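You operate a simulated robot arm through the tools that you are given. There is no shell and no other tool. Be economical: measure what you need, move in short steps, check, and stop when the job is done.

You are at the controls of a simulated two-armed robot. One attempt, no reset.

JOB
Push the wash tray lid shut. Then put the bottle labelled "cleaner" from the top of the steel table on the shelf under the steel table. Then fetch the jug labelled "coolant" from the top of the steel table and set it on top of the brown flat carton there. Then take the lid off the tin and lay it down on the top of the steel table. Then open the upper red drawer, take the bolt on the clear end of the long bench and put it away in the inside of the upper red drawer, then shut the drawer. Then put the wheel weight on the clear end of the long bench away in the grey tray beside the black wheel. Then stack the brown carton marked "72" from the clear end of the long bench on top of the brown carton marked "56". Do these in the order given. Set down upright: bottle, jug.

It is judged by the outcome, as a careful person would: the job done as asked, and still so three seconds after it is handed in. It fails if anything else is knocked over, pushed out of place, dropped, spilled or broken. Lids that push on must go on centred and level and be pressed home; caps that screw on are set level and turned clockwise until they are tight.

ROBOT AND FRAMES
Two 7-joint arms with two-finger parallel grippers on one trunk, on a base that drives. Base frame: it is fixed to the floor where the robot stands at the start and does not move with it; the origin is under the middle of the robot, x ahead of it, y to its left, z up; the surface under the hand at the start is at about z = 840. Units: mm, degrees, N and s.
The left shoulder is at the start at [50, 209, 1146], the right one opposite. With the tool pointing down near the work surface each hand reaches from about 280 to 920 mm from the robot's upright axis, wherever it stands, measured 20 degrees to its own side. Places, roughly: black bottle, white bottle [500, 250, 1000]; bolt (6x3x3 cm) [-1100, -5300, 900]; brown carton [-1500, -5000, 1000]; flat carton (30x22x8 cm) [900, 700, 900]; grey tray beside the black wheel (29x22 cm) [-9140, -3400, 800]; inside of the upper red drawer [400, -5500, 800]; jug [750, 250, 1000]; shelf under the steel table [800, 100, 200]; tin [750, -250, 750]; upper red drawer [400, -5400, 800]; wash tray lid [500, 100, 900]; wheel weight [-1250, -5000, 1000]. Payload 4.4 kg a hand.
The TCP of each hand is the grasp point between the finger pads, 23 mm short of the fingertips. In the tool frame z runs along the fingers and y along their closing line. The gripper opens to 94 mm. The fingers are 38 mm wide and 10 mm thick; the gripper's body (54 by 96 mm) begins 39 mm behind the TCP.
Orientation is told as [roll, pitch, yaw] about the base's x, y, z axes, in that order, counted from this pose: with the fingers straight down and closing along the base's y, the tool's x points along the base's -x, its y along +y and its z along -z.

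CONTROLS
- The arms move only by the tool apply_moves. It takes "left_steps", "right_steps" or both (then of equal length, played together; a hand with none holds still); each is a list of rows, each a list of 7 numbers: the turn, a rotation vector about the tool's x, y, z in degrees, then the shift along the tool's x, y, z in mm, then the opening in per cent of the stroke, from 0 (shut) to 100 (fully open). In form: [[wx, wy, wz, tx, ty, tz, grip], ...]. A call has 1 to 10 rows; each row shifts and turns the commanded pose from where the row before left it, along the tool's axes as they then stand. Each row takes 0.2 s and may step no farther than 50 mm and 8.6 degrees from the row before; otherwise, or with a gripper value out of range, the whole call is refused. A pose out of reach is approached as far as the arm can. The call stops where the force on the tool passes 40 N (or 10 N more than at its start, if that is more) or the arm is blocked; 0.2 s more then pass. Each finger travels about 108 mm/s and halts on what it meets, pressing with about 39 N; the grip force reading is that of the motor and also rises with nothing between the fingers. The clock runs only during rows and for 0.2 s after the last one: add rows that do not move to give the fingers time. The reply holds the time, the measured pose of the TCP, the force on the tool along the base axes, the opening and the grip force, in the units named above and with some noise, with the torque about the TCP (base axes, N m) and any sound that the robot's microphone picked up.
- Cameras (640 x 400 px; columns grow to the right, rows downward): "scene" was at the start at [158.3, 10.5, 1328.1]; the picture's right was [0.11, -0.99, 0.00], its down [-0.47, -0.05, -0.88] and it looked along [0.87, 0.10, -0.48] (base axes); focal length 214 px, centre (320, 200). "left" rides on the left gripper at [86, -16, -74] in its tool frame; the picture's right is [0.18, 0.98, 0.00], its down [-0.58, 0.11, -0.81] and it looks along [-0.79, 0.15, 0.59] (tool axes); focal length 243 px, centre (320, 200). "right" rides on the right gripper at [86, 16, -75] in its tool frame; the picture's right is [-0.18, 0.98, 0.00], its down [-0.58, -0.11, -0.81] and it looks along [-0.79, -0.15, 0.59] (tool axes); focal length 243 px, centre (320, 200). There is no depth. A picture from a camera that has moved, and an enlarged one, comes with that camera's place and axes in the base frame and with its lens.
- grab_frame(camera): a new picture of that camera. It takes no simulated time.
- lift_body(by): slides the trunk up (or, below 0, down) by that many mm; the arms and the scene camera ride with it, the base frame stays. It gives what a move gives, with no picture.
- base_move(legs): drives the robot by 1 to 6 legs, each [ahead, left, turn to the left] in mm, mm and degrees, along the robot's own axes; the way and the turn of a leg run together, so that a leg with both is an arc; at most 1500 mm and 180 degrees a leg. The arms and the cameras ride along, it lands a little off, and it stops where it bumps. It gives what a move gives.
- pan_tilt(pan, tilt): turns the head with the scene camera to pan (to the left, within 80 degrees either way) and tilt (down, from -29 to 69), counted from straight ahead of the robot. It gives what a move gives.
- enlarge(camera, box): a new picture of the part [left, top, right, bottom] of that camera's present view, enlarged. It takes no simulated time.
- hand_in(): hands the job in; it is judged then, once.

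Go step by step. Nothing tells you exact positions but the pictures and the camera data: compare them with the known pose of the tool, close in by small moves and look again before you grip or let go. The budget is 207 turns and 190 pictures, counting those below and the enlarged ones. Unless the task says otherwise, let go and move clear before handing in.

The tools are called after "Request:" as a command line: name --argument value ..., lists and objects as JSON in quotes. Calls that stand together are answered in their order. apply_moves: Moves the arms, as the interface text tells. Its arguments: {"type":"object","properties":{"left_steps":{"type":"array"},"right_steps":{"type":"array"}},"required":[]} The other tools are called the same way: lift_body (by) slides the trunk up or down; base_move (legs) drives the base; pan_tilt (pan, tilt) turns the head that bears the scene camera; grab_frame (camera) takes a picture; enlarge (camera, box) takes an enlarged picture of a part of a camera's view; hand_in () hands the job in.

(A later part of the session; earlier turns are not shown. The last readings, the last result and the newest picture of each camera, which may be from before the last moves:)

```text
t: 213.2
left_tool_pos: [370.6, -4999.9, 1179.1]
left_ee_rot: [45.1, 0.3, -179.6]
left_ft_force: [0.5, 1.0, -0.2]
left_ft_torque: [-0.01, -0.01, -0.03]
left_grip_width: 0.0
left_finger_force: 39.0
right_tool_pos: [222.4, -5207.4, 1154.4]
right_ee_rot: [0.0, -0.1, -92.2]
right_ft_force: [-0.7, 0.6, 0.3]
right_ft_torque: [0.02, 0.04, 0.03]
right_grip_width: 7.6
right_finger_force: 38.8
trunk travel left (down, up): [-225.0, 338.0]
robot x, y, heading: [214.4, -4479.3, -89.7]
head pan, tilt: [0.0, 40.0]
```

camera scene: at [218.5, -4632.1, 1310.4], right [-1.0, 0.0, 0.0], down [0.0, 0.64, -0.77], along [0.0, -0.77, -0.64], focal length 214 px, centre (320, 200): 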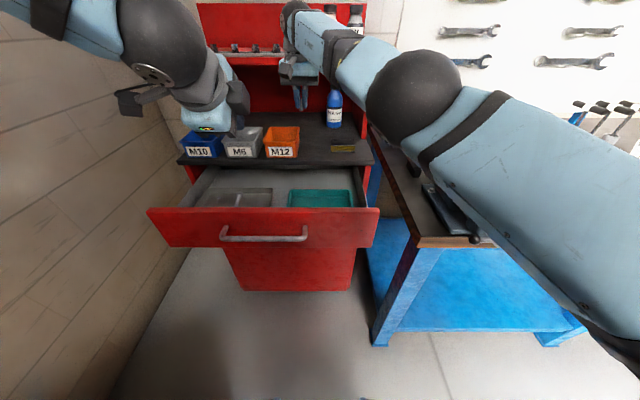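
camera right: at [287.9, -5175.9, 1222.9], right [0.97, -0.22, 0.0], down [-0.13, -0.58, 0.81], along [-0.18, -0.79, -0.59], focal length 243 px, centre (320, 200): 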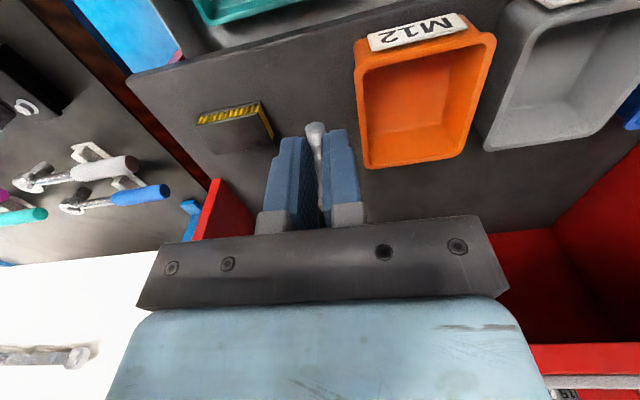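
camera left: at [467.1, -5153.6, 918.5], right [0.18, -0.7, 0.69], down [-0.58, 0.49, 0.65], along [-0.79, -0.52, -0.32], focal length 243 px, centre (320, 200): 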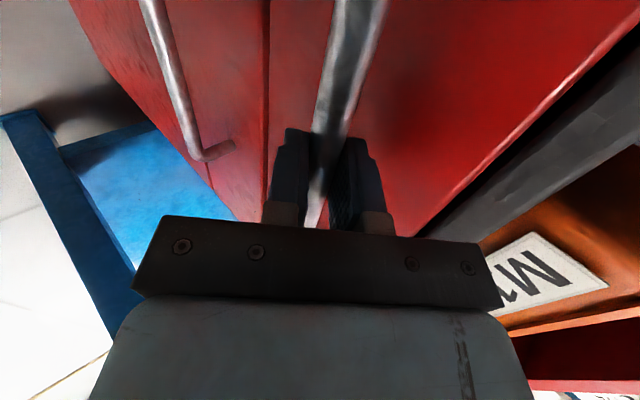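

Now it moves freely: the hand is at [222, -5207]. I come 25 mm nearer and look down.

Request:
apply_moves --right_steps '[[0, 0, 0, 25, -3, 30, 0], [0, 0, 0, 0, 0, 45, 0], [0, 0, 0, 0, 0, 45, 0]]'

Request:
grab_frame --camera "right"

Request:
enlarge --camera "scene" --box '[180, 80, 420, 260]'

```text
t: 214.1
left_tool_pos: [369.6, -5001.0, 1179.8]
left_ee_rot: [45.0, 0.2, -179.7]
left_ft_force: [0.0, -0.2, 0.3]
left_ft_torque: [-0.01, -0.01, -0.02]
left_grip_width: 0.0
left_finger_force: 39.2
right_tool_pos: [222.1, -5184.2, 1032.0]
right_ee_rot: [-0.1, 0.0, -92.4]
right_ft_force: [-0.8, 0.1, -1.6]
right_ft_torque: [0.04, -0.04, -0.01]
right_grip_width: 7.6
right_finger_force: 38.8
trunk travel left (down, up): [-225.0, 338.0]
robot x, y, heading: [218.2, -4480.8, -89.6]
head pan, tilt: [0.0, 40.0]
```

```text
77 pictures are left
camera right: at [242.3, -5098.8, 1107.5], right [0.97, -0.22, 0.0], down [-0.13, -0.58, 0.81], along [-0.18, -0.79, -0.59], focal length 243 px, centre (320, 200)
```

right: 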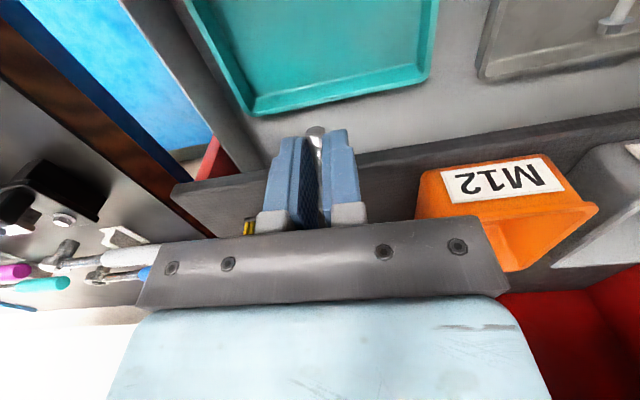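

```text
2.22 times, centred on (300, 170) of scene
camera zoom: at [218.1, -4632.7, 1310.3], right [-1.0, 0.0, 0.0], down [0.0, 0.64, -0.77], along [0.0, -0.77, -0.64], focal length 477 px, centre (364, 267)
```

zoom: 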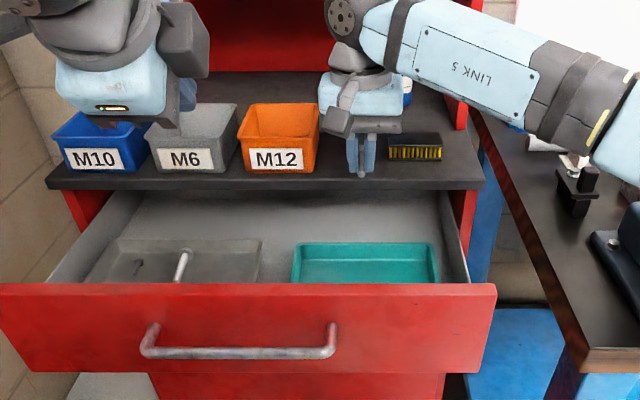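

Request:
apply_moves --right_steps '[[0, 0, 0, 0, 0, 40, 0], [0, 0, 0, 0, 0, 40, 0], [0, 0, 0, 0, 0, 40, 0], [0, 0, 0, 0, 0, 30, 0]]'

Request:
grab_frame --camera "right"

```text
t: 215.1
left_tool_pos: [376.3, -4994.9, 1184.8]
left_ee_rot: [45.5, -0.2, -179.6]
left_ft_force: [-0.3, 1.2, 0.2]
left_ft_torque: [-0.03, 0.01, 0.03]
left_grip_width: 0.1
left_finger_force: 38.8
right_tool_pos: [225.1, -5186.7, 905.2]
right_ee_rot: [-0.3, -1.7, -92.4]
right_ft_force: [0.6, 0.5, 0.5]
right_ft_torque: [-0.02, 0.0, -0.02]
right_grip_width: 7.3
right_finger_force: 38.6
trunk travel left (down, up): [-225.0, 338.0]
robot x, y, heading: [217.8, -4481.9, -89.9]
head pan, tilt: [0.0, 40.0]
```

```text
75 pictures are left
camera right: at [246.4, -5099.2, 976.5], right [0.97, -0.23, 0.0], down [-0.13, -0.55, 0.82], along [-0.18, -0.8, -0.57], focal length 243 px, centre (320, 200)
```

right: 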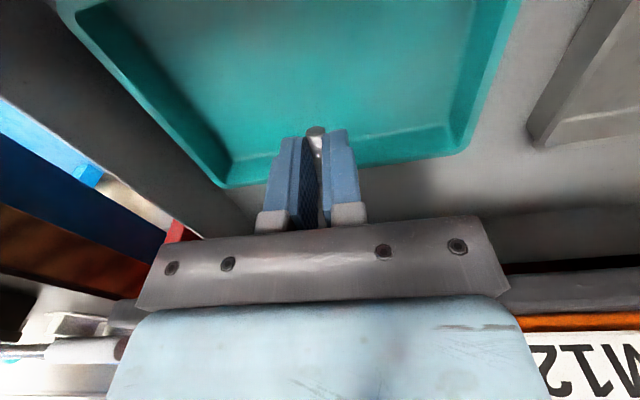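

Request:
grab_frame --camera "scene"

```text
74 pictures are left
camera scene: at [225.6, -4626.7, 1314.2], right [-1.0, 0.0, 0.01], down [-0.01, 0.64, -0.77], along [0.0, -0.77, -0.64], focal length 214 px, centre (320, 200)
```

scene: 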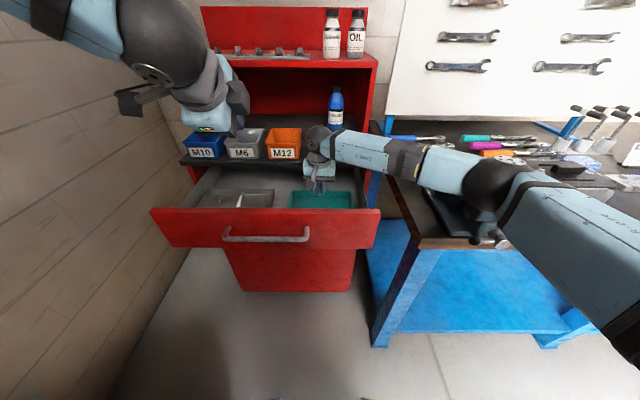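

The right elbow is pressing on the vise/bench — I raise immediately.

Request:
apply_moves --right_steps '[[0, 0, 0, 0, 0, -30, 0], [0, 0, 0, 0, 0, -45, 0], [0, 0, 0, 0, 0, -40, 0]]'

Request:
grab_frame --camera "scene"

```text
t: 215.8
left_tool_pos: [371.3, -4998.7, 1180.3]
left_ee_rot: [45.1, 0.1, -179.8]
left_ft_force: [-0.8, 0.7, -0.6]
left_ft_torque: [-0.02, 0.03, -0.01]
left_grip_width: 0.1
left_finger_force: 39.0
right_tool_pos: [223.3, -5180.1, 997.3]
right_ee_rot: [0.0, -0.1, -92.4]
right_ft_force: [-0.4, 0.5, -0.9]
right_ft_torque: [0.01, 0.02, 0.0]
right_grip_width: 7.7
right_finger_force: 38.9
trunk travel left (down, up): [-225.0, 338.0]
robot x, y, heading: [213.3, -4479.8, -89.7]
head pan, tilt: [0.0, 40.0]
```

```text
73 pictures are left
camera scene: at [219.2, -4631.0, 1310.1], right [-1.0, 0.0, 0.0], down [0.0, 0.64, -0.77], along [0.0, -0.77, -0.64], focal length 214 px, centre (320, 200)
```

scene: 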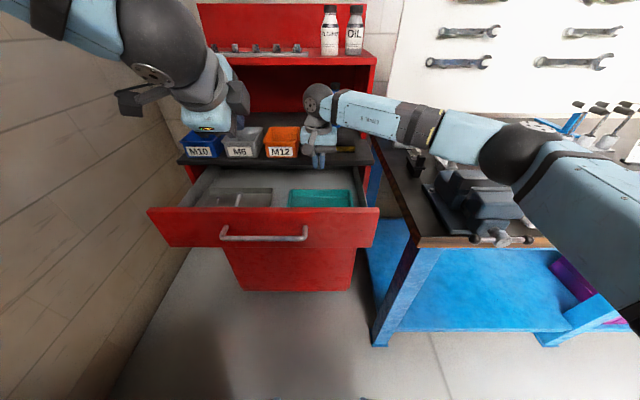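

Request:
lift_body --by 220

Request:
apply_moves --right_steps '[[0, 0, 0, 0, 0, 45, 0], [0, 0, 0, 0, 0, 45, 0], [0, 0, 0, 0, 0, 45, 0], [0, 0, 0, 0, 0, 45, 0], [0, 0, 0, 0, 0, 40, 0]]'

Request:
grab_frame --camera "scene"

```text
t: 218.2
left_tool_pos: [370.3, -5000.3, 1399.6]
left_ee_rot: [45.0, 0.2, -179.6]
left_ft_force: [0.2, 0.0, 0.9]
left_ft_torque: [-0.02, -0.02, 0.0]
left_grip_width: 0.1
left_finger_force: 39.3
right_tool_pos: [222.8, -5179.7, 1218.4]
right_ee_rot: [0.0, 0.1, -92.3]
right_ft_force: [0.0, 0.0, 0.2]
right_ft_torque: [0.03, 0.04, 0.01]
right_grip_width: 7.6
right_finger_force: 38.9
trunk travel left (down, up): [-445.0, 118.0]
robot x, y, heading: [215.1, -4482.3, -89.9]
head pan, tilt: [0.0, 40.0]
```

```text
t: 219.4
left_tool_pos: [369.9, -5000.6, 1399.9]
left_ee_rot: [45.1, 0.3, -179.6]
left_ft_force: [0.7, 0.0, 0.4]
left_ft_torque: [0.03, 0.02, -0.01]
left_grip_width: 0.0
left_finger_force: 39.0
right_tool_pos: [223.8, -5178.0, 998.1]
right_ee_rot: [0.0, 0.0, -92.3]
right_ft_force: [-0.1, -0.1, -1.6]
right_ft_torque: [0.03, 0.03, 0.03]
right_grip_width: 7.3
right_finger_force: 39.4
trunk travel left (down, up): [-445.0, 118.0]
robot x, y, heading: [217.6, -4480.0, -89.9]
head pan, tilt: [0.0, 40.0]
```

```text
72 pictures are left
camera scene: at [218.7, -4632.8, 1530.4], right [-1.0, 0.0, 0.0], down [0.0, 0.64, -0.77], along [0.0, -0.77, -0.64], focal length 214 px, centre (320, 200)
```

scene: 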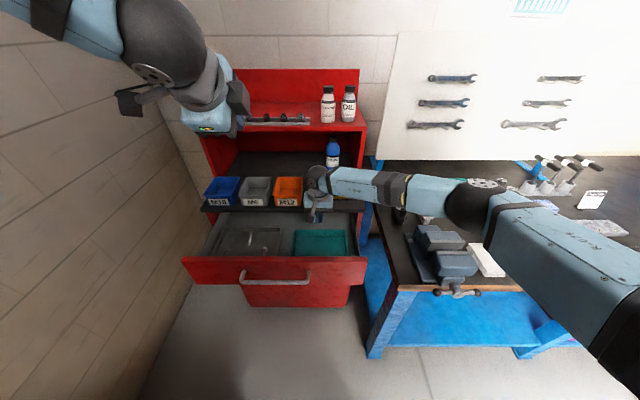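

Request:
lift_body --by 110

Request:
apply_moves --right_steps '[[0, 0, 0, 0, 0, 45, 0], [0, 0, 0, 0, 0, 45, 0], [0, 0, 0, 0, 0, 45, 0], [0, 0, 0, 0, 0, 45, 0], [0, 0, 0, 0, 0, 30, 0]]'

Request:
grab_frame --camera "scene"

```text
t: 220.8
left_tool_pos: [370.0, -5000.5, 1509.3]
left_ee_rot: [45.0, 0.2, -179.8]
left_ft_force: [0.4, -0.2, 0.1]
left_ft_torque: [0.03, -0.04, -0.02]
left_grip_width: 0.0
left_finger_force: 39.7
right_tool_pos: [223.6, -5177.9, 1108.5]
right_ee_rot: [-0.1, 0.0, -92.4]
right_ft_force: [-0.6, 0.1, -0.3]
right_ft_torque: [-0.03, 0.02, 0.02]
right_grip_width: 7.4
right_finger_force: 39.4
trunk travel left (down, up): [-555.0, 8.0]
robot x, y, heading: [219.3, -4480.0, -90.1]
head pan, tilt: [0.0, 40.0]
```

```text
t: 222.0
left_tool_pos: [371.3, -4997.9, 1508.7]
left_ee_rot: [45.1, 0.1, -179.8]
left_ft_force: [0.9, -0.2, -0.1]
left_ft_torque: [-0.01, 0.02, 0.0]
left_grip_width: 0.2
left_finger_force: 39.5
right_tool_pos: [222.5, -5175.8, 898.8]
right_ee_rot: [-0.1, -0.1, -92.3]
right_ft_force: [-1.0, -0.9, -0.9]
right_ft_torque: [0.02, -0.05, -0.02]
right_grip_width: 7.3
right_finger_force: 38.9
trunk travel left (down, up): [-555.0, 8.0]
robot x, y, heading: [219.2, -4482.2, -89.9]
head pan, tilt: [0.0, 40.0]
```

```text
71 pictures are left
camera scene: at [220.7, -4631.7, 1640.5], right [-1.0, 0.0, 0.0], down [0.0, 0.64, -0.77], along [0.0, -0.77, -0.64], focal length 214 px, centre (320, 200)
```

scene: 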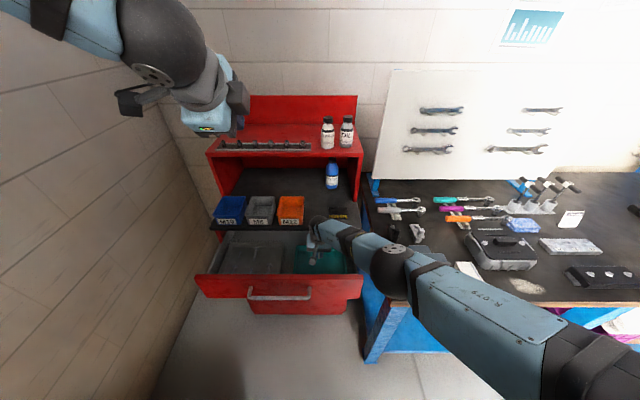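

Request:
apply_moves --right_steps '[[0, 0, 0, 0, 0, 15, 0], [0, 0, 0, 0, 0, 15, 0], [0, 0, 0, 0, 0, 10, 0]]'

Request:
grab_frame --camera "right"

Request:
enlarge --camera "scene" --box '[280, 190, 460, 320]'

```text
t: 222.8
left_tool_pos: [368.1, -5000.6, 1510.0]
left_ee_rot: [45.0, 0.4, -179.8]
left_ft_force: [0.0, 0.4, 0.3]
left_ft_torque: [-0.02, -0.04, 0.02]
left_grip_width: 0.0
left_finger_force: 39.3
right_tool_pos: [214.3, -5166.7, 880.7]
right_ee_rot: [0.0, 0.0, -92.2]
right_ft_force: [0.0, 0.1, -1.1]
right_ft_torque: [0.01, 0.0, 0.0]
right_grip_width: 7.4
right_finger_force: 38.6
right hand out of reach, approached as far as the arm can: row 1, 2, 3
trunk travel left (down, up): [-555.0, 8.0]
robot x, y, heading: [218.3, -4484.3, -90.2]
head pan, tilt: [0.0, 40.0]
```

```text
70 pictures are left
camera right: at [234.8, -5080.6, 955.4], right [0.97, -0.22, 0.0], down [-0.13, -0.58, 0.81], along [-0.18, -0.79, -0.59], focal length 243 px, centre (320, 200)
```

right: 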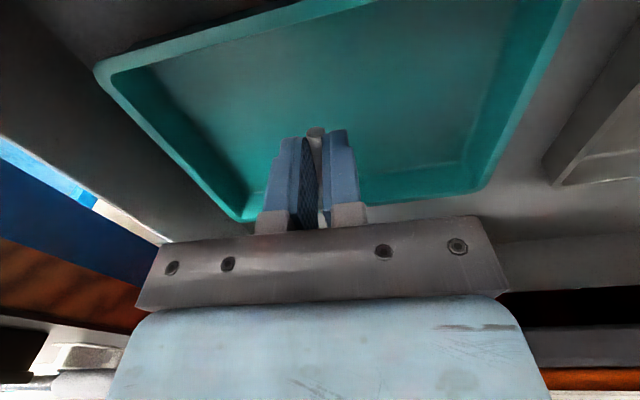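

```text
3.08 times, centred on (370, 255) of scene
camera zoom: at [217.0, -4632.4, 1640.3], right [-1.0, 0.0, 0.0], down [0.0, 0.64, -0.77], along [0.0, -0.77, -0.64], focal length 660 px, centre (166, 31)
```

zoom: 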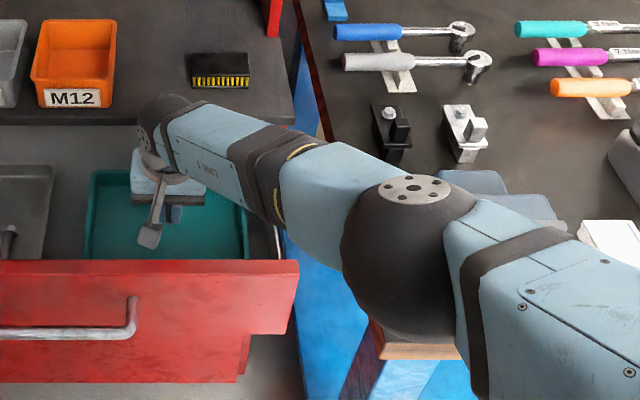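

Request:
lift_body --by -20

Request:
grab_frame --camera "right"

```text
t: 223.5
left_tool_pos: [369.0, -4999.4, 1488.0]
left_ee_rot: [45.0, 0.2, -179.8]
left_ft_force: [-0.3, 0.1, -0.4]
left_ft_torque: [-0.02, 0.02, 0.02]
left_grip_width: 0.0
left_finger_force: 39.1
right_tool_pos: [214.2, -5164.8, 860.4]
right_ee_rot: [0.0, -0.1, -92.5]
right_ft_force: [-0.4, 0.5, -1.1]
right_ft_torque: [-0.03, -0.01, 0.01]
right_grip_width: 7.4
right_finger_force: 38.9
trunk travel left (down, up): [-535.0, 28.0]
robot x, y, heading: [220.6, -4480.2, -89.8]
head pan, tilt: [0.0, 40.0]
```

```text
68 pictures are left
camera right: at [235.1, -5080.7, 935.7], right [0.97, -0.22, 0.0], down [-0.13, -0.58, 0.81], along [-0.18, -0.79, -0.59], focal length 243 px, centre (320, 200)
```

right: 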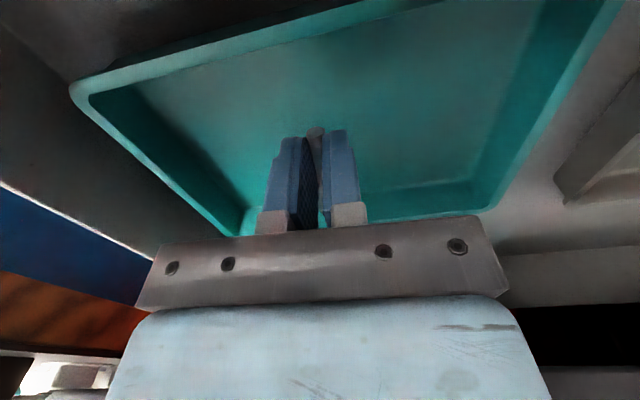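

Request:
lift_body --by -12

Request:
lift_body --by -6

Request:
enlarge --camera "scene" --box '[280, 210, 370, 290]'

```text
t: 224.1
left_tool_pos: [370.5, -4998.6, 1478.4]
left_ee_rot: [45.0, 0.2, -179.6]
left_ft_force: [-0.6, -0.1, 0.3]
left_ft_torque: [-0.01, 0.02, 0.0]
left_grip_width: 0.0
left_finger_force: 38.6
right_tool_pos: [215.4, -5165.4, 847.5]
right_ee_rot: [0.0, 0.0, -92.3]
right_ft_force: [0.0, 0.0, 0.1]
right_ft_torque: [0.01, 0.01, -0.02]
right_grip_width: 7.2
right_finger_force: 39.1
trunk travel left (down, up): [-523.0, 40.0]
robot x, y, heading: [217.0, -4478.8, -89.9]
head pan, tilt: [0.0, 40.0]
```

```text
t: 224.6
left_tool_pos: [370.5, -5000.0, 1471.6]
left_ee_rot: [45.1, 0.2, -179.6]
left_ft_force: [0.1, 0.0, 0.7]
left_ft_torque: [-0.02, 0.01, -0.08]
left_grip_width: 0.1
left_finger_force: 39.4
right_tool_pos: [214.6, -5165.6, 843.3]
right_ee_rot: [0.0, 0.0, -92.4]
right_ft_force: [-0.3, -0.3, -0.2]
right_ft_torque: [0.01, -0.01, -0.02]
right_grip_width: 7.3
right_finger_force: 38.6
trunk travel left (down, up): [-517.0, 46.0]
robot x, y, heading: [216.3, -4482.3, -89.8]
head pan, tilt: [0.0, 40.0]
```

```text
5.00 times, centred on (325, 250) of scene
camera zoom: at [218.5, -4632.2, 1602.3], right [-1.0, 0.0, 0.0], down [0.0, 0.64, -0.77], along [0.0, -0.77, -0.64], focal length 1072 px, centre (295, -50)
```

zoom: 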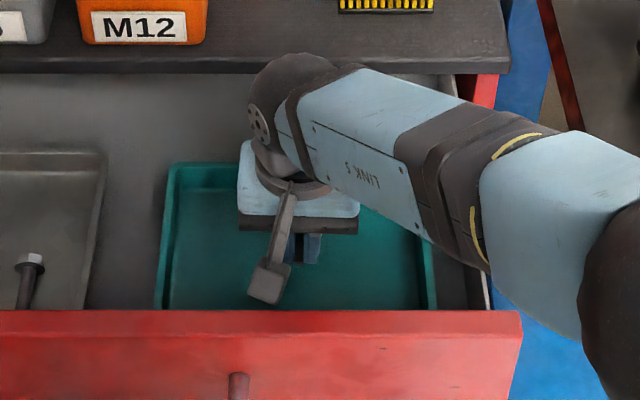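

Request:
lift_body --by -6

Request:
lift_body --by -5

Request:
grab_frame --camera "right"

```text
t: 225.2
left_tool_pos: [370.8, -4999.5, 1464.7]
left_ee_rot: [45.1, 0.3, -179.8]
left_ft_force: [-0.4, -0.3, -0.1]
left_ft_torque: [0.0, -0.02, 0.02]
left_grip_width: 0.1
left_finger_force: 38.3
right_tool_pos: [215.3, -5165.7, 836.2]
right_ee_rot: [0.0, 0.0, -92.4]
right_ft_force: [0.2, -0.5, -1.0]
right_ft_torque: [0.01, -0.02, 0.0]
right_grip_width: 7.6
right_finger_force: 38.4
trunk travel left (down, up): [-511.0, 52.0]
robot x, y, heading: [213.7, -4478.8, -90.0]
head pan, tilt: [0.0, 40.0]
```

```text
t: 225.7
left_tool_pos: [370.5, -5000.2, 1460.6]
left_ee_rot: [45.0, 0.2, -179.8]
left_ft_force: [-0.3, 0.8, -0.6]
left_ft_torque: [-0.01, 0.03, 0.01]
left_grip_width: 0.3
left_finger_force: 39.3
right_tool_pos: [215.2, -5166.2, 831.5]
right_ee_rot: [0.0, -0.1, -92.4]
right_ft_force: [-1.0, -0.2, -0.1]
right_ft_torque: [0.02, -0.01, -0.02]
right_grip_width: 7.2
right_finger_force: 39.1
trunk travel left (down, up): [-506.0, 57.0]
robot x, y, heading: [217.4, -4482.5, -89.9]
head pan, tilt: [0.0, 40.0]
```

```text
66 pictures are left
camera right: at [235.5, -5080.8, 906.6], right [0.97, -0.22, 0.0], down [-0.13, -0.58, 0.81], along [-0.18, -0.79, -0.59], focal length 243 px, centre (320, 200)
```

right: 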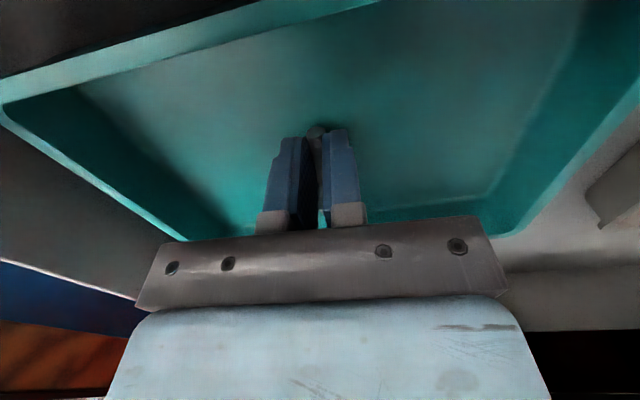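

Request:
lift_body --by -5

Request:
lift_body --by -4

Request:
lift_body --by -3

```text
t: 226.2
left_tool_pos: [369.9, -5000.7, 1456.2]
left_ee_rot: [44.9, 0.3, -179.7]
left_ft_force: [-0.2, 0.2, 0.0]
left_ft_torque: [-0.04, -0.01, -0.01]
left_grip_width: 0.2
left_finger_force: 39.1
right_tool_pos: [214.6, -5166.6, 826.6]
right_ee_rot: [0.0, 0.0, -92.4]
right_ft_force: [-0.1, -0.3, 0.8]
right_ft_torque: [0.02, -0.02, 0.0]
right_grip_width: 7.3
right_finger_force: 38.6
trunk travel left (down, up): [-501.0, 62.0]
robot x, y, heading: [218.9, -4480.1, -90.2]
head pan, tilt: [0.0, 40.0]
```

```text
t: 226.8
left_tool_pos: [370.5, -4998.0, 1453.2]
left_ee_rot: [45.1, 0.2, -179.7]
left_ft_force: [-1.2, 1.0, 0.3]
left_ft_torque: [-0.04, 0.01, 0.03]
left_grip_width: 0.1
left_finger_force: 39.2
right_tool_pos: [213.3, -5167.0, 824.9]
right_ee_rot: [0.0, -0.3, -92.4]
right_ft_force: [-1.0, -0.7, 15.4]
right_ft_torque: [-0.52, 0.06, -0.02]
right_grip_width: 7.7
right_finger_force: 38.9
trunk travel left (down, up): [-497.0, 66.0]
robot x, y, heading: [215.8, -4477.5, -90.0]
head pan, tilt: [0.0, 40.0]
```

```text
t: 227.3
left_tool_pos: [369.1, -4995.8, 1449.8]
left_ee_rot: [45.1, 0.2, -179.7]
left_ft_force: [0.3, 0.1, -0.5]
left_ft_torque: [-0.02, -0.01, 0.03]
left_grip_width: 0.1
left_finger_force: 39.0
right_tool_pos: [214.8, -5165.1, 823.3]
right_ee_rot: [0.1, -0.3, -92.4]
right_ft_force: [-2.0, -1.0, 29.6]
right_ft_torque: [-0.34, 0.05, -0.04]
right_grip_width: 7.7
right_finger_force: 39.2
trunk travel left (down, up): [-494.0, 69.0]
robot x, y, heading: [219.5, -4474.1, -89.8]
head pan, tilt: [0.0, 40.0]
```

Contact with the tray floor. I ease up slightly, open just enough, and raise out.

Request:
lift_body --by 4

Request:
apply_moves --right_steps '[[0, 0, 0, 0, 0, 0, 20], [0, 0, 0, 0, 0, 0, 30], [0, 0, 0, 0, 0, 0, 30], [0, 0, 0, 0, 0, -15, 30], [0, 0, 0, 0, 0, -30, 30], [0, 0, 0, 0, 0, -45, 30], [0, 0, 0, 0, 0, -45, 30], [0, 0, 0, 0, 0, -45, 30]]'

Request:
grab_frame --camera "right"

Request:
grab_frame --camera "scene"

```text
t: 227.8
left_tool_pos: [370.2, -4997.2, 1453.5]
left_ee_rot: [45.1, 0.3, -179.8]
left_ft_force: [-0.6, 0.0, 0.2]
left_ft_torque: [0.0, 0.02, 0.01]
left_grip_width: 0.1
left_finger_force: 39.3
right_tool_pos: [216.2, -5164.1, 823.8]
right_ee_rot: [0.0, -0.1, -92.3]
right_ft_force: [0.7, 0.3, 8.6]
right_ft_torque: [-0.22, -0.01, 0.04]
right_grip_width: 7.5
right_finger_force: 39.5
trunk travel left (down, up): [-498.0, 65.0]
robot x, y, heading: [216.6, -4481.3, -89.9]
head pan, tilt: [0.0, 40.0]
```

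```text
t: 229.6
left_tool_pos: [370.0, -4998.5, 1453.3]
left_ee_rot: [45.2, 0.3, -179.7]
left_ft_force: [-0.1, -0.4, 0.3]
left_ft_torque: [-0.04, 0.01, 0.0]
left_grip_width: 0.0
left_finger_force: 38.6
right_tool_pos: [216.3, -5165.7, 1006.3]
right_ee_rot: [0.0, 0.0, -92.2]
right_ft_force: [0.5, 0.6, 0.2]
right_ft_torque: [-0.02, -0.01, 0.02]
right_grip_width: 28.2
right_finger_force: 0.1
trunk travel left (down, up): [-498.0, 65.0]
robot x, y, heading: [214.9, -4480.8, -89.7]
head pan, tilt: [0.0, 40.0]
```

```text
65 pictures are left
camera right: at [236.6, -5079.7, 1081.2], right [0.97, -0.22, 0.0], down [-0.13, -0.58, 0.81], along [-0.18, -0.79, -0.59], focal length 243 px, centre (320, 200)
```

right: 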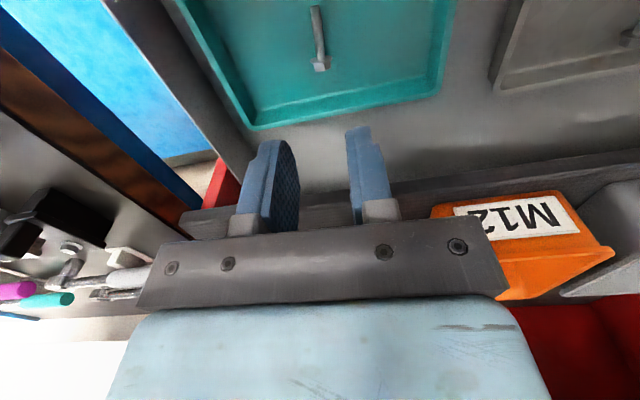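

```text
64 pictures are left
camera scene: at [218.4, -4631.2, 1583.4], right [-1.0, 0.0, 0.0], down [0.0, 0.64, -0.77], along [0.0, -0.77, -0.64], focal length 214 px, centre (320, 200)
```

scene: 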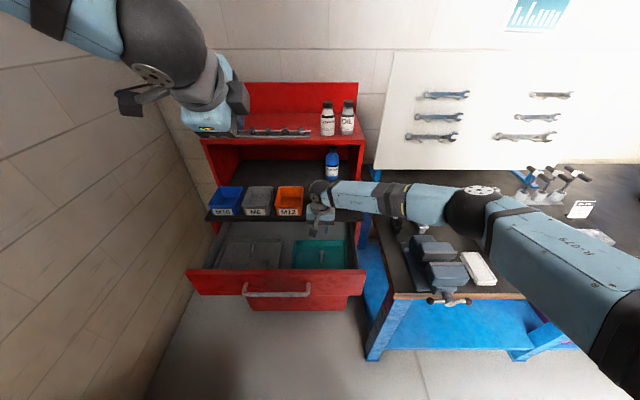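

The bolt lies in the teal tray in the drawer. I back the robot, tuck the right arm, and bring the left hand back to the handle to push the drawer shut.

Request:
apply_moves --right_steps '[[0, 0, 0, 0, 0, -45, 30], [0, 0, 0, 0, 0, -45, 30], [0, 0, 0, 0, 0, -45, 30], [0, 0, 0, 40, 0, -20, 30], [0, 0, 0, 40, -20, -20, 30], [0, 0, 0, 40, -25, -15, 30], [0, 0, 0, 40, -25, -15, 30], [0, 0, 0, 40, -25, -15, 30], [0, 0, 0, 40, -25, -15, 30], [0, 0, 0, 40, -25, -15, 30]]'

Request:
base_move --legs '[[-122, 0, 0]]'

Request:
lift_body --by -273

Request:
grab_frame --camera "scene"

```text
t: 231.8
left_tool_pos: [368.1, -4998.0, 1453.6]
left_ee_rot: [45.1, 0.3, -179.7]
left_ft_force: [-0.1, -0.4, 0.2]
left_ft_torque: [-0.01, 0.03, 0.01]
left_grip_width: 0.0
left_finger_force: 39.0
right_tool_pos: [80.9, -4875.7, 1252.6]
right_ee_rot: [0.1, -0.2, -92.5]
right_ft_force: [-0.4, -1.2, 0.4]
right_ft_torque: [-0.03, -0.04, 0.04]
right_grip_width: 28.2
right_finger_force: 0.1
trunk travel left (down, up): [-498.0, 65.0]
robot x, y, heading: [215.3, -4482.0, -89.7]
head pan, tilt: [0.0, 40.0]
```

```text
t: 233.1
left_tool_pos: [370.1, -4878.8, 1451.1]
left_ee_rot: [45.0, 0.2, -179.6]
left_ft_force: [0.2, 0.5, -0.2]
left_ft_torque: [-0.02, -0.01, 0.0]
left_grip_width: 0.1
left_finger_force: 39.0
right_tool_pos: [81.4, -4756.7, 1251.8]
right_ee_rot: [0.0, 0.2, -92.3]
right_ft_force: [-1.0, -0.5, -0.2]
right_ft_torque: [0.03, 0.02, -0.01]
right_grip_width: 28.3
right_finger_force: 0.0
trunk travel left (down, up): [-498.0, 65.0]
robot x, y, heading: [217.5, -4355.9, -89.8]
head pan, tilt: [0.0, 40.0]
```

```text
t: 235.9
left_tool_pos: [370.2, -4875.4, 1179.5]
left_ee_rot: [45.0, 0.2, -179.6]
left_ft_force: [-0.7, 0.4, -0.5]
left_ft_torque: [0.03, -0.02, 0.0]
left_grip_width: 0.0
left_finger_force: 39.3
right_tool_pos: [81.3, -4754.6, 980.8]
right_ee_rot: [0.1, -0.2, -92.3]
right_ft_force: [0.4, -0.3, -0.8]
right_ft_torque: [-0.02, 0.01, -0.01]
right_grip_width: 28.0
right_finger_force: 0.0
trunk travel left (down, up): [-225.0, 338.0]
robot x, y, heading: [218.1, -4358.1, -90.0]
head pan, tilt: [0.0, 40.0]
```

```text
63 pictures are left
camera scene: at [218.4, -4508.5, 1310.4], right [-1.0, 0.0, 0.0], down [0.0, 0.64, -0.77], along [0.0, -0.77, -0.64], focal length 214 px, centre (320, 200)
```

scene: 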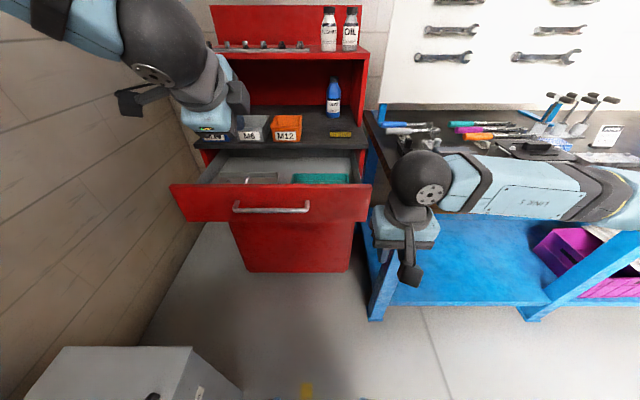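

Request:
apply_moves --left_steps '[[0, 0, 0, 3, -26, 32, 0], [0, 0, 0, 2, -26, 32, 20], [0, 0, 0, 2, -26, 32, 45], [0, 0, 0, 2, -26, 33, 45], [0, 0, 0, 2, -27, 33, 45], [0, 0, 0, 0, 0, 0, 45]]' --right_steps '[[0, 0, 0, 0, 0, -45, 30], [0, 0, 0, 0, 0, -45, 30], [0, 0, 0, 0, -10, -45, 30], [0, 0, 0, 0, -20, -40, 30], [0, 0, 0, 0, -20, -40, 30], [0, 0, 0, 0, -20, -30, 30]]'

Request:
grab_frame --camera "left"

```text
t: 237.3
left_tool_pos: [380.3, -4898.0, 972.9]
left_ee_rot: [45.0, 0.2, -179.7]
left_ft_force: [0.8, 1.1, 0.1]
left_ft_torque: [0.0, -0.01, 0.02]
left_grip_width: 42.5
left_finger_force: 0.0
right_tool_pos: [12.1, -4750.2, 1225.1]
right_ee_rot: [0.1, -0.1, -92.3]
right_ft_force: [-0.1, 0.5, 0.2]
right_ft_torque: [0.0, 0.0, 0.0]
right_grip_width: 28.2
right_finger_force: 0.1
trunk travel left (down, up): [-225.0, 338.0]
robot x, y, heading: [216.3, -4357.9, -89.8]
head pan, tilt: [0.0, 40.0]
```

```text
62 pictures are left
camera left: at [466.3, -4831.1, 1015.2], right [0.19, -0.69, 0.7], down [-0.59, 0.49, 0.64], along [-0.79, -0.53, -0.32], focal length 243 px, centre (320, 200)
```

left: 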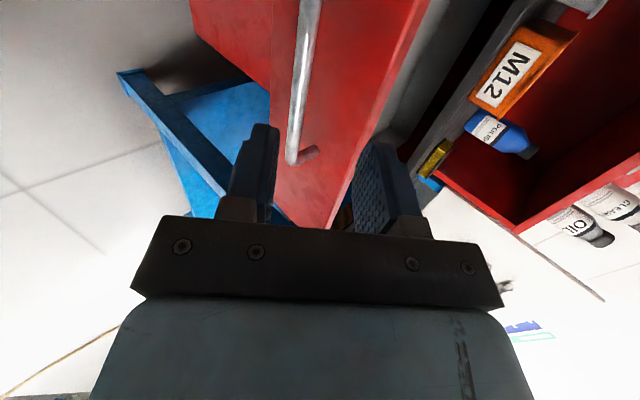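

Request:
apply_moves --left_steps '[[0, 0, 0, 0, -12, 20, 45], [0, 0, 0, 0, 0, 35, 45], [0, 0, 0, 0, 0, 30, 45]]'

Request:
grab_frame --camera "left"

```text
t: 238.1
left_tool_pos: [383.3, -4948.7, 901.8]
left_ee_rot: [45.1, 0.2, -179.6]
left_ft_force: [0.3, -0.8, 0.1]
left_ft_torque: [-0.01, 0.0, -0.01]
left_grip_width: 42.2
left_finger_force: 0.1
right_tool_pos: [11.7, -4754.1, 1225.1]
right_ee_rot: [0.0, 0.0, -92.3]
right_ft_force: [-0.5, 0.0, 0.0]
right_ft_torque: [0.0, 0.01, 0.03]
right_grip_width: 28.2
right_finger_force: 0.0
trunk travel left (down, up): [-225.0, 338.0]
robot x, y, heading: [219.4, -4356.2, -89.9]
head pan, tilt: [0.0, 40.0]
```

```text
61 pictures are left
camera left: at [468.1, -4883.4, 944.6], right [0.19, -0.69, 0.7], down [-0.59, 0.49, 0.65], along [-0.79, -0.53, -0.32], focal length 243 px, centre (320, 200)
```

left: 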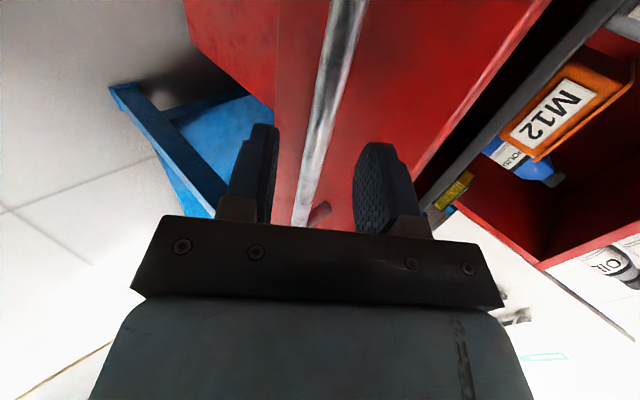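

Request:
apply_moves --left_steps '[[0, 0, 0, 0, 0, 15, 45], [0, 0, 0, 0, 0, 15, 45]]'

Request:
grab_frame --camera "left"

```text
t: 238.7
left_tool_pos: [383.1, -4970.7, 881.7]
left_ee_rot: [45.0, 0.2, -179.6]
left_ft_force: [-0.5, 0.6, 0.7]
left_ft_torque: [0.0, -0.03, 0.0]
left_grip_width: 42.5
left_finger_force: 0.0
right_tool_pos: [10.9, -4752.8, 1224.0]
right_ee_rot: [0.0, -0.1, -92.2]
right_ft_force: [0.1, 0.0, 0.1]
right_ft_torque: [0.0, -0.03, 0.0]
right_grip_width: 28.3
right_finger_force: 0.1
trunk travel left (down, up): [-225.0, 338.0]
robot x, y, heading: [215.6, -4354.8, -89.7]
head pan, tilt: [0.0, 40.0]
```

```text
60 pictures are left
camera left: at [469.0, -4904.6, 924.5], right [0.19, -0.69, 0.7], down [-0.59, 0.49, 0.65], along [-0.79, -0.53, -0.32], focal length 243 px, centre (320, 200)
```

left: 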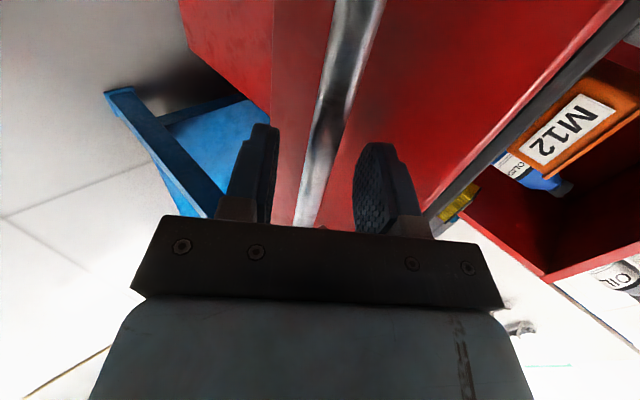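

Request:
apply_moves --left_steps '[[0, 0, 0, 0, 1, 9, 45], [0, 0, 0, 0, 1, 9, 45], [0, 0, 0, 0, 0, 0, 20], [0, 0, 0, 0, 0, 0, 0], [0, 0, 0, 0, 0, 0, 0]]'

Request:
base_move --legs '[[150, 0, 0]]'

Request:
grab_frame --camera "scene"

```text
t: 239.9
left_tool_pos: [382.1, -4985.4, 869.7]
left_ee_rot: [44.9, 0.2, -179.6]
left_ft_force: [-0.1, 1.2, -7.5]
left_ft_torque: [0.0, 0.35, 0.15]
left_grip_width: 14.9
left_finger_force: 45.4
right_tool_pos: [12.7, -4753.5, 1223.8]
right_ee_rot: [0.1, 0.0, -92.3]
right_ft_force: [0.2, 0.2, -0.7]
right_ft_torque: [0.03, 0.0, 0.0]
right_grip_width: 28.3
right_finger_force: 0.0
trunk travel left (down, up): [-225.0, 338.0]
robot x, y, heading: [214.8, -4362.1, -89.9]
head pan, tilt: [0.0, 40.0]
```

```text
t: 241.2
left_tool_pos: [382.5, -5133.3, 870.1]
left_ee_rot: [44.8, 0.2, -179.7]
left_ft_force: [-11.7, 0.0, -10.9]
left_ft_torque: [0.08, 0.73, -0.14]
left_grip_width: 14.9
left_finger_force: 44.4
right_tool_pos: [12.5, -4903.1, 1222.9]
right_ee_rot: [0.0, 0.0, -92.1]
right_ft_force: [-0.4, -0.9, 0.1]
right_ft_torque: [0.03, -0.02, -0.01]
right_grip_width: 28.2
right_finger_force: 0.0
trunk travel left (down, up): [-225.0, 338.0]
robot x, y, heading: [216.0, -4501.6, -89.7]
head pan, tilt: [0.0, 40.0]
```

```text
59 pictures are left
camera scene: at [218.2, -4658.5, 1310.1], right [-1.0, 0.0, 0.0], down [0.0, 0.64, -0.77], along [0.0, -0.76, -0.64], focal length 214 px, centre (320, 200)
```

scene: 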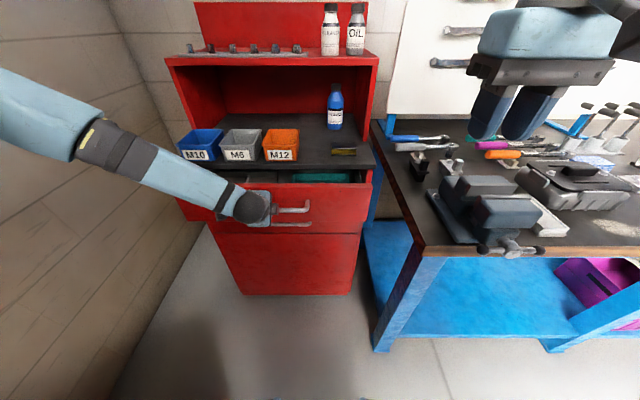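

Request:
base_move --legs '[[66, 0, 0]]'

Request:
apply_moves --left_steps '[[0, 0, 0, 0, 2.8, 2.8, 0], [0, 0, 0, 0, 2.8, 2.8, 0], [0, 0, 0, 0, 2.8, 2.8, 0], [0, 0, 0, 0, 2.8, 2.8, 0], [0, 0, 0, 0, 2.8, 2.8, 0]]'

Request:
grab_frame --camera "scene"

```text
t: 242.2
left_tool_pos: [382.0, -5198.0, 870.2]
left_ee_rot: [44.9, 0.1, -179.7]
left_ft_force: [-8.0, 0.4, -9.3]
left_ft_torque: [0.1, 0.92, -0.34]
left_grip_width: 14.4
left_finger_force: 44.9
right_tool_pos: [12.5, -4968.0, 1222.5]
right_ee_rot: [0.0, 0.0, -92.2]
right_ft_force: [-0.7, -0.9, -0.7]
right_ft_torque: [0.01, 0.01, -0.03]
right_grip_width: 28.2
right_finger_force: 0.1
trunk travel left (down, up): [-225.0, 338.0]
robot x, y, heading: [217.8, -4568.4, -89.8]
head pan, tilt: [0.0, 40.0]
```

```text
t: 243.4
left_tool_pos: [381.8, -5217.9, 869.4]
left_ee_rot: [44.9, 0.1, -179.7]
left_ft_force: [-1.1, -2.3, -8.9]
left_ft_torque: [0.02, 0.36, 0.07]
left_grip_width: 14.8
left_finger_force: 45.2
right_tool_pos: [13.6, -4969.3, 1223.5]
right_ee_rot: [0.0, 0.0, -92.3]
right_ft_force: [0.0, -0.5, -0.2]
right_ft_torque: [-0.05, 0.0, -0.01]
right_grip_width: 28.3
right_finger_force: 0.1
trunk travel left (down, up): [-225.0, 338.0]
robot x, y, heading: [217.5, -4569.3, -90.0]
head pan, tilt: [0.0, 40.0]
```

```text
58 pictures are left
camera scene: at [219.4, -4723.8, 1310.2], right [-1.0, 0.0, 0.0], down [0.0, 0.64, -0.77], along [0.0, -0.77, -0.64], focal length 214 px, centre (320, 200)
```

scene: 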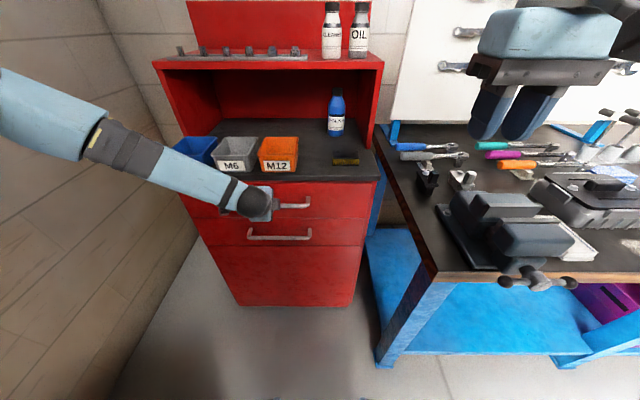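

Request:
apply_moves --left_steps '[[0, 0, 0, 0, 2.1, 2.1, 0], [0, 0, 0, 0, 2.1, 2.1, 0], [0, 0, 0, 0, 2.1, 2.1, 0], [0, 0, 0, 0, 2.1, 2.1, 0]]'

Request:
enlarge --camera "scene" --box '[170, 150, 410, 300]'

```text
t: 244.4
left_tool_pos: [382.8, -5225.5, 870.2]
left_ee_rot: [44.7, 0.0, -179.9]
left_ft_force: [-4.5, 35.9, -9.8]
left_ft_torque: [0.03, -0.46, 1.4]
left_grip_width: 14.5
left_finger_force: 44.7
right_tool_pos: [12.9, -4964.8, 1224.9]
right_ee_rot: [0.0, -0.2, -92.3]
right_ft_force: [-0.8, 0.7, 0.5]
right_ft_torque: [0.01, 0.0, -0.01]
right_grip_width: 28.2
right_finger_force: 0.1
trunk travel left (down, up): [-225.0, 338.0]
robot x, y, heading: [215.1, -4568.7, -90.0]
head pan, tilt: [0.0, 40.0]
```

```text
2.67 times, centred on (290, 225) of scene
camera zoom: at [219.1, -4719.8, 1310.7], right [-1.0, 0.0, 0.0], down [0.0, 0.64, -0.77], along [0.0, -0.77, -0.64], focal length 572 px, centre (400, 133)
```

zoom: 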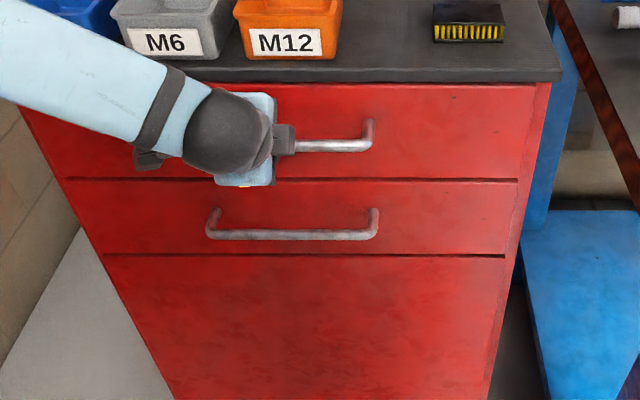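

Drawer is shut (36 N at the stop). I release the handle and retract.

Request:
apply_moves --left_steps '[[0, 0, 0, 0, -1.4, -1.4, 0], [0, 0, 0, 0, 0, 0, 30], [0, 0, 0, 0, 0, 0, 50], [0, 0, 0, 0, 0, 0, 50], [0, 0, 0, 0, 0, -25, 50], [0, 0, 0, 0, 0, -35, 50], [0, 0, 0, 0, 0, -40, 50], [0, 0, 0, 0, 14, -35, 50], [0, 0, 0, 0, 28, -28, 50], [0, 0, 0, 0, 28, -28, 50]]'

Request:
base_move --legs '[[-230, 0, 0]]'

Request:
grab_frame --camera "scene"

```text
t: 246.6
left_tool_pos: [384.3, -5141.9, 1055.3]
left_ee_rot: [45.0, 0.2, -179.7]
left_ft_force: [-0.5, -1.0, 0.5]
left_ft_torque: [0.03, 0.02, 0.02]
left_grip_width: 46.9
left_finger_force: 0.1
right_tool_pos: [12.5, -4966.0, 1224.9]
right_ee_rot: [0.0, -0.1, -92.2]
right_ft_force: [0.2, 0.4, 0.0]
right_ft_torque: [0.01, 0.02, -0.05]
right_grip_width: 28.2
right_finger_force: 0.2
trunk travel left (down, up): [-225.0, 338.0]
robot x, y, heading: [218.7, -4571.6, -90.0]
head pan, tilt: [0.0, 40.0]
```

```text
t: 248.4
left_tool_pos: [383.6, -4912.8, 1054.5]
left_ee_rot: [45.0, 0.1, -179.5]
left_ft_force: [0.9, 0.4, 0.5]
left_ft_torque: [0.01, 0.03, 0.0]
left_grip_width: 47.0
left_finger_force: 0.1
right_tool_pos: [13.9, -4737.1, 1224.8]
right_ee_rot: [0.0, -0.1, -91.9]
right_ft_force: [0.2, -0.5, 0.5]
right_ft_torque: [0.01, -0.03, -0.02]
right_grip_width: 28.1
right_finger_force: 0.0
trunk travel left (down, up): [-225.0, 338.0]
robot x, y, heading: [219.6, -4339.1, -89.6]
head pan, tilt: [0.0, 40.0]
```

```text
56 pictures are left
camera scene: at [218.4, -4492.6, 1310.4], right [-1.0, -0.01, 0.0], down [0.0, 0.64, -0.77], along [0.01, -0.77, -0.64], focal length 214 px, centre (320, 200)
```

scene: 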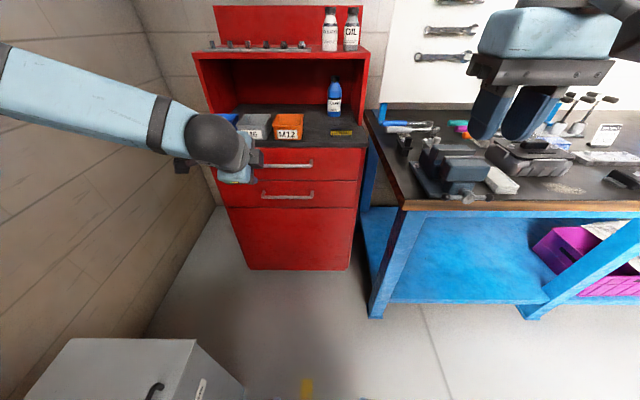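

Drawer closed. I tuck/raise the left arm and drive over to the wheel weight.

Request:
apply_moves --left_steps '[[8.5, 0, 0, 0, 0, -30, 30], [8.5, 0, 0, 0, 0, -30, 30], [8.5, 0, 0, 0, 0, -30, 30], [8.5, 0, 0, 0, 0, -30, 30], [8.5, 0, 0, 0, -20, -30, 30], [2.5, 0, 0, 0, -40, -20, 30], [0, 0, 0, 0, -40, -20, 30], [0, 0, 0, 0, -40, -20, 30]]'

Request:
base_move --legs '[[0, -1120, -0.4], [260, 0, 0]]'

Request:
pan_tilt --pan -25 --tilt 40

Request:
grab_frame --camera "scene"

Request:
grab_frame --camera "right"

```text
t: 250.2
left_tool_pos: [377.8, -4680.6, 1047.8]
left_ee_rot: [11.8, 0.1, -178.9]
left_ft_force: [-0.1, 0.9, 0.2]
left_ft_torque: [0.02, -0.01, 0.0]
left_grip_width: 28.2
left_finger_force: 0.1
left hand out of reach, approached as far as the arm can: row 2, 3, 4, 5, 6, 7, 8
right_tool_pos: [13.4, -4737.4, 1223.6]
right_ee_rot: [0.1, -0.1, -92.0]
right_ft_force: [-0.2, -0.6, 0.7]
right_ft_torque: [0.03, 0.01, -0.04]
right_grip_width: 28.2
right_finger_force: 0.1
trunk travel left (down, up): [-225.0, 338.0]
robot x, y, heading: [215.1, -4339.3, -89.6]
head pan, tilt: [0.0, 40.0]
```

```text
t: 261.8
left_tool_pos: [-744.2, -4955.1, 1047.1]
left_ee_rot: [11.9, 0.1, -178.6]
left_ft_force: [0.5, 0.6, 0.0]
left_ft_torque: [-0.01, 0.04, 0.0]
left_grip_width: 28.2
left_finger_force: 0.1
right_tool_pos: [-1110.2, -5016.4, 1224.0]
right_ee_rot: [0.0, -0.1, -91.6]
right_ft_force: [-0.2, 0.3, 1.0]
right_ft_torque: [0.0, -0.01, -0.03]
right_grip_width: 28.2
right_finger_force: 0.1
trunk travel left (down, up): [-225.0, 338.0]
robot x, y, heading: [-909.0, -4617.0, -89.1]
head pan, tilt: [0.0, 40.0]
```

```text
t: 262.7
left_tool_pos: [-744.8, -4954.4, 1047.6]
left_ee_rot: [11.8, 0.1, -178.6]
left_ft_force: [0.3, -1.2, -0.5]
left_ft_torque: [-0.04, 0.01, -0.01]
left_grip_width: 28.1
left_finger_force: 0.1
right_tool_pos: [-1109.2, -5015.1, 1224.6]
right_ee_rot: [0.0, -0.1, -91.5]
right_ft_force: [0.1, -0.7, 0.4]
right_ft_torque: [-0.01, 0.0, 0.04]
right_grip_width: 28.1
right_finger_force: 0.1
trunk travel left (down, up): [-225.0, 338.0]
robot x, y, heading: [-908.2, -4617.7, -88.7]
head pan, tilt: [-25.0, 40.0]
```

```text
55 pictures are left
camera scene: at [-942.5, -4761.1, 1310.4], right [-0.91, 0.41, 0.0], down [0.26, 0.59, -0.77], along [-0.31, -0.7, -0.64], focal length 214 px, centre (320, 200)
```

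scene: 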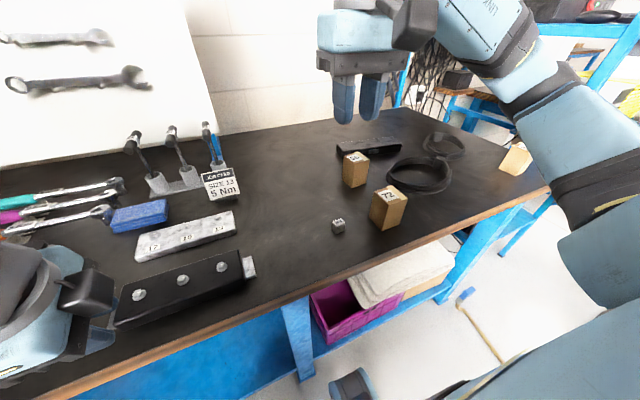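

```text
54 pictures are left
camera right: at [-1090.4, -4929.5, 1299.5], right [0.98, -0.21, 0.0], down [-0.12, -0.58, 0.81], along [-0.17, -0.79, -0.59], focal length 243 px, centre (320, 200)
```

right: 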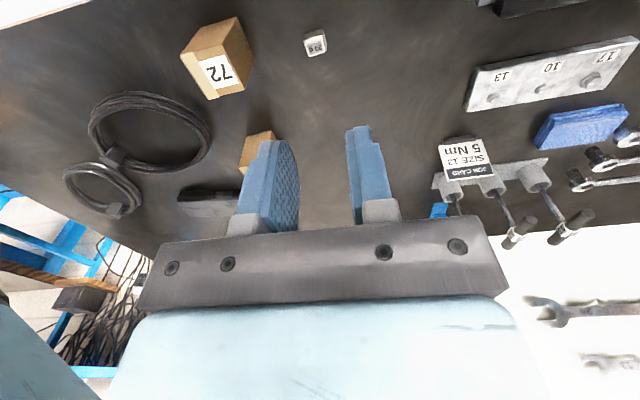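

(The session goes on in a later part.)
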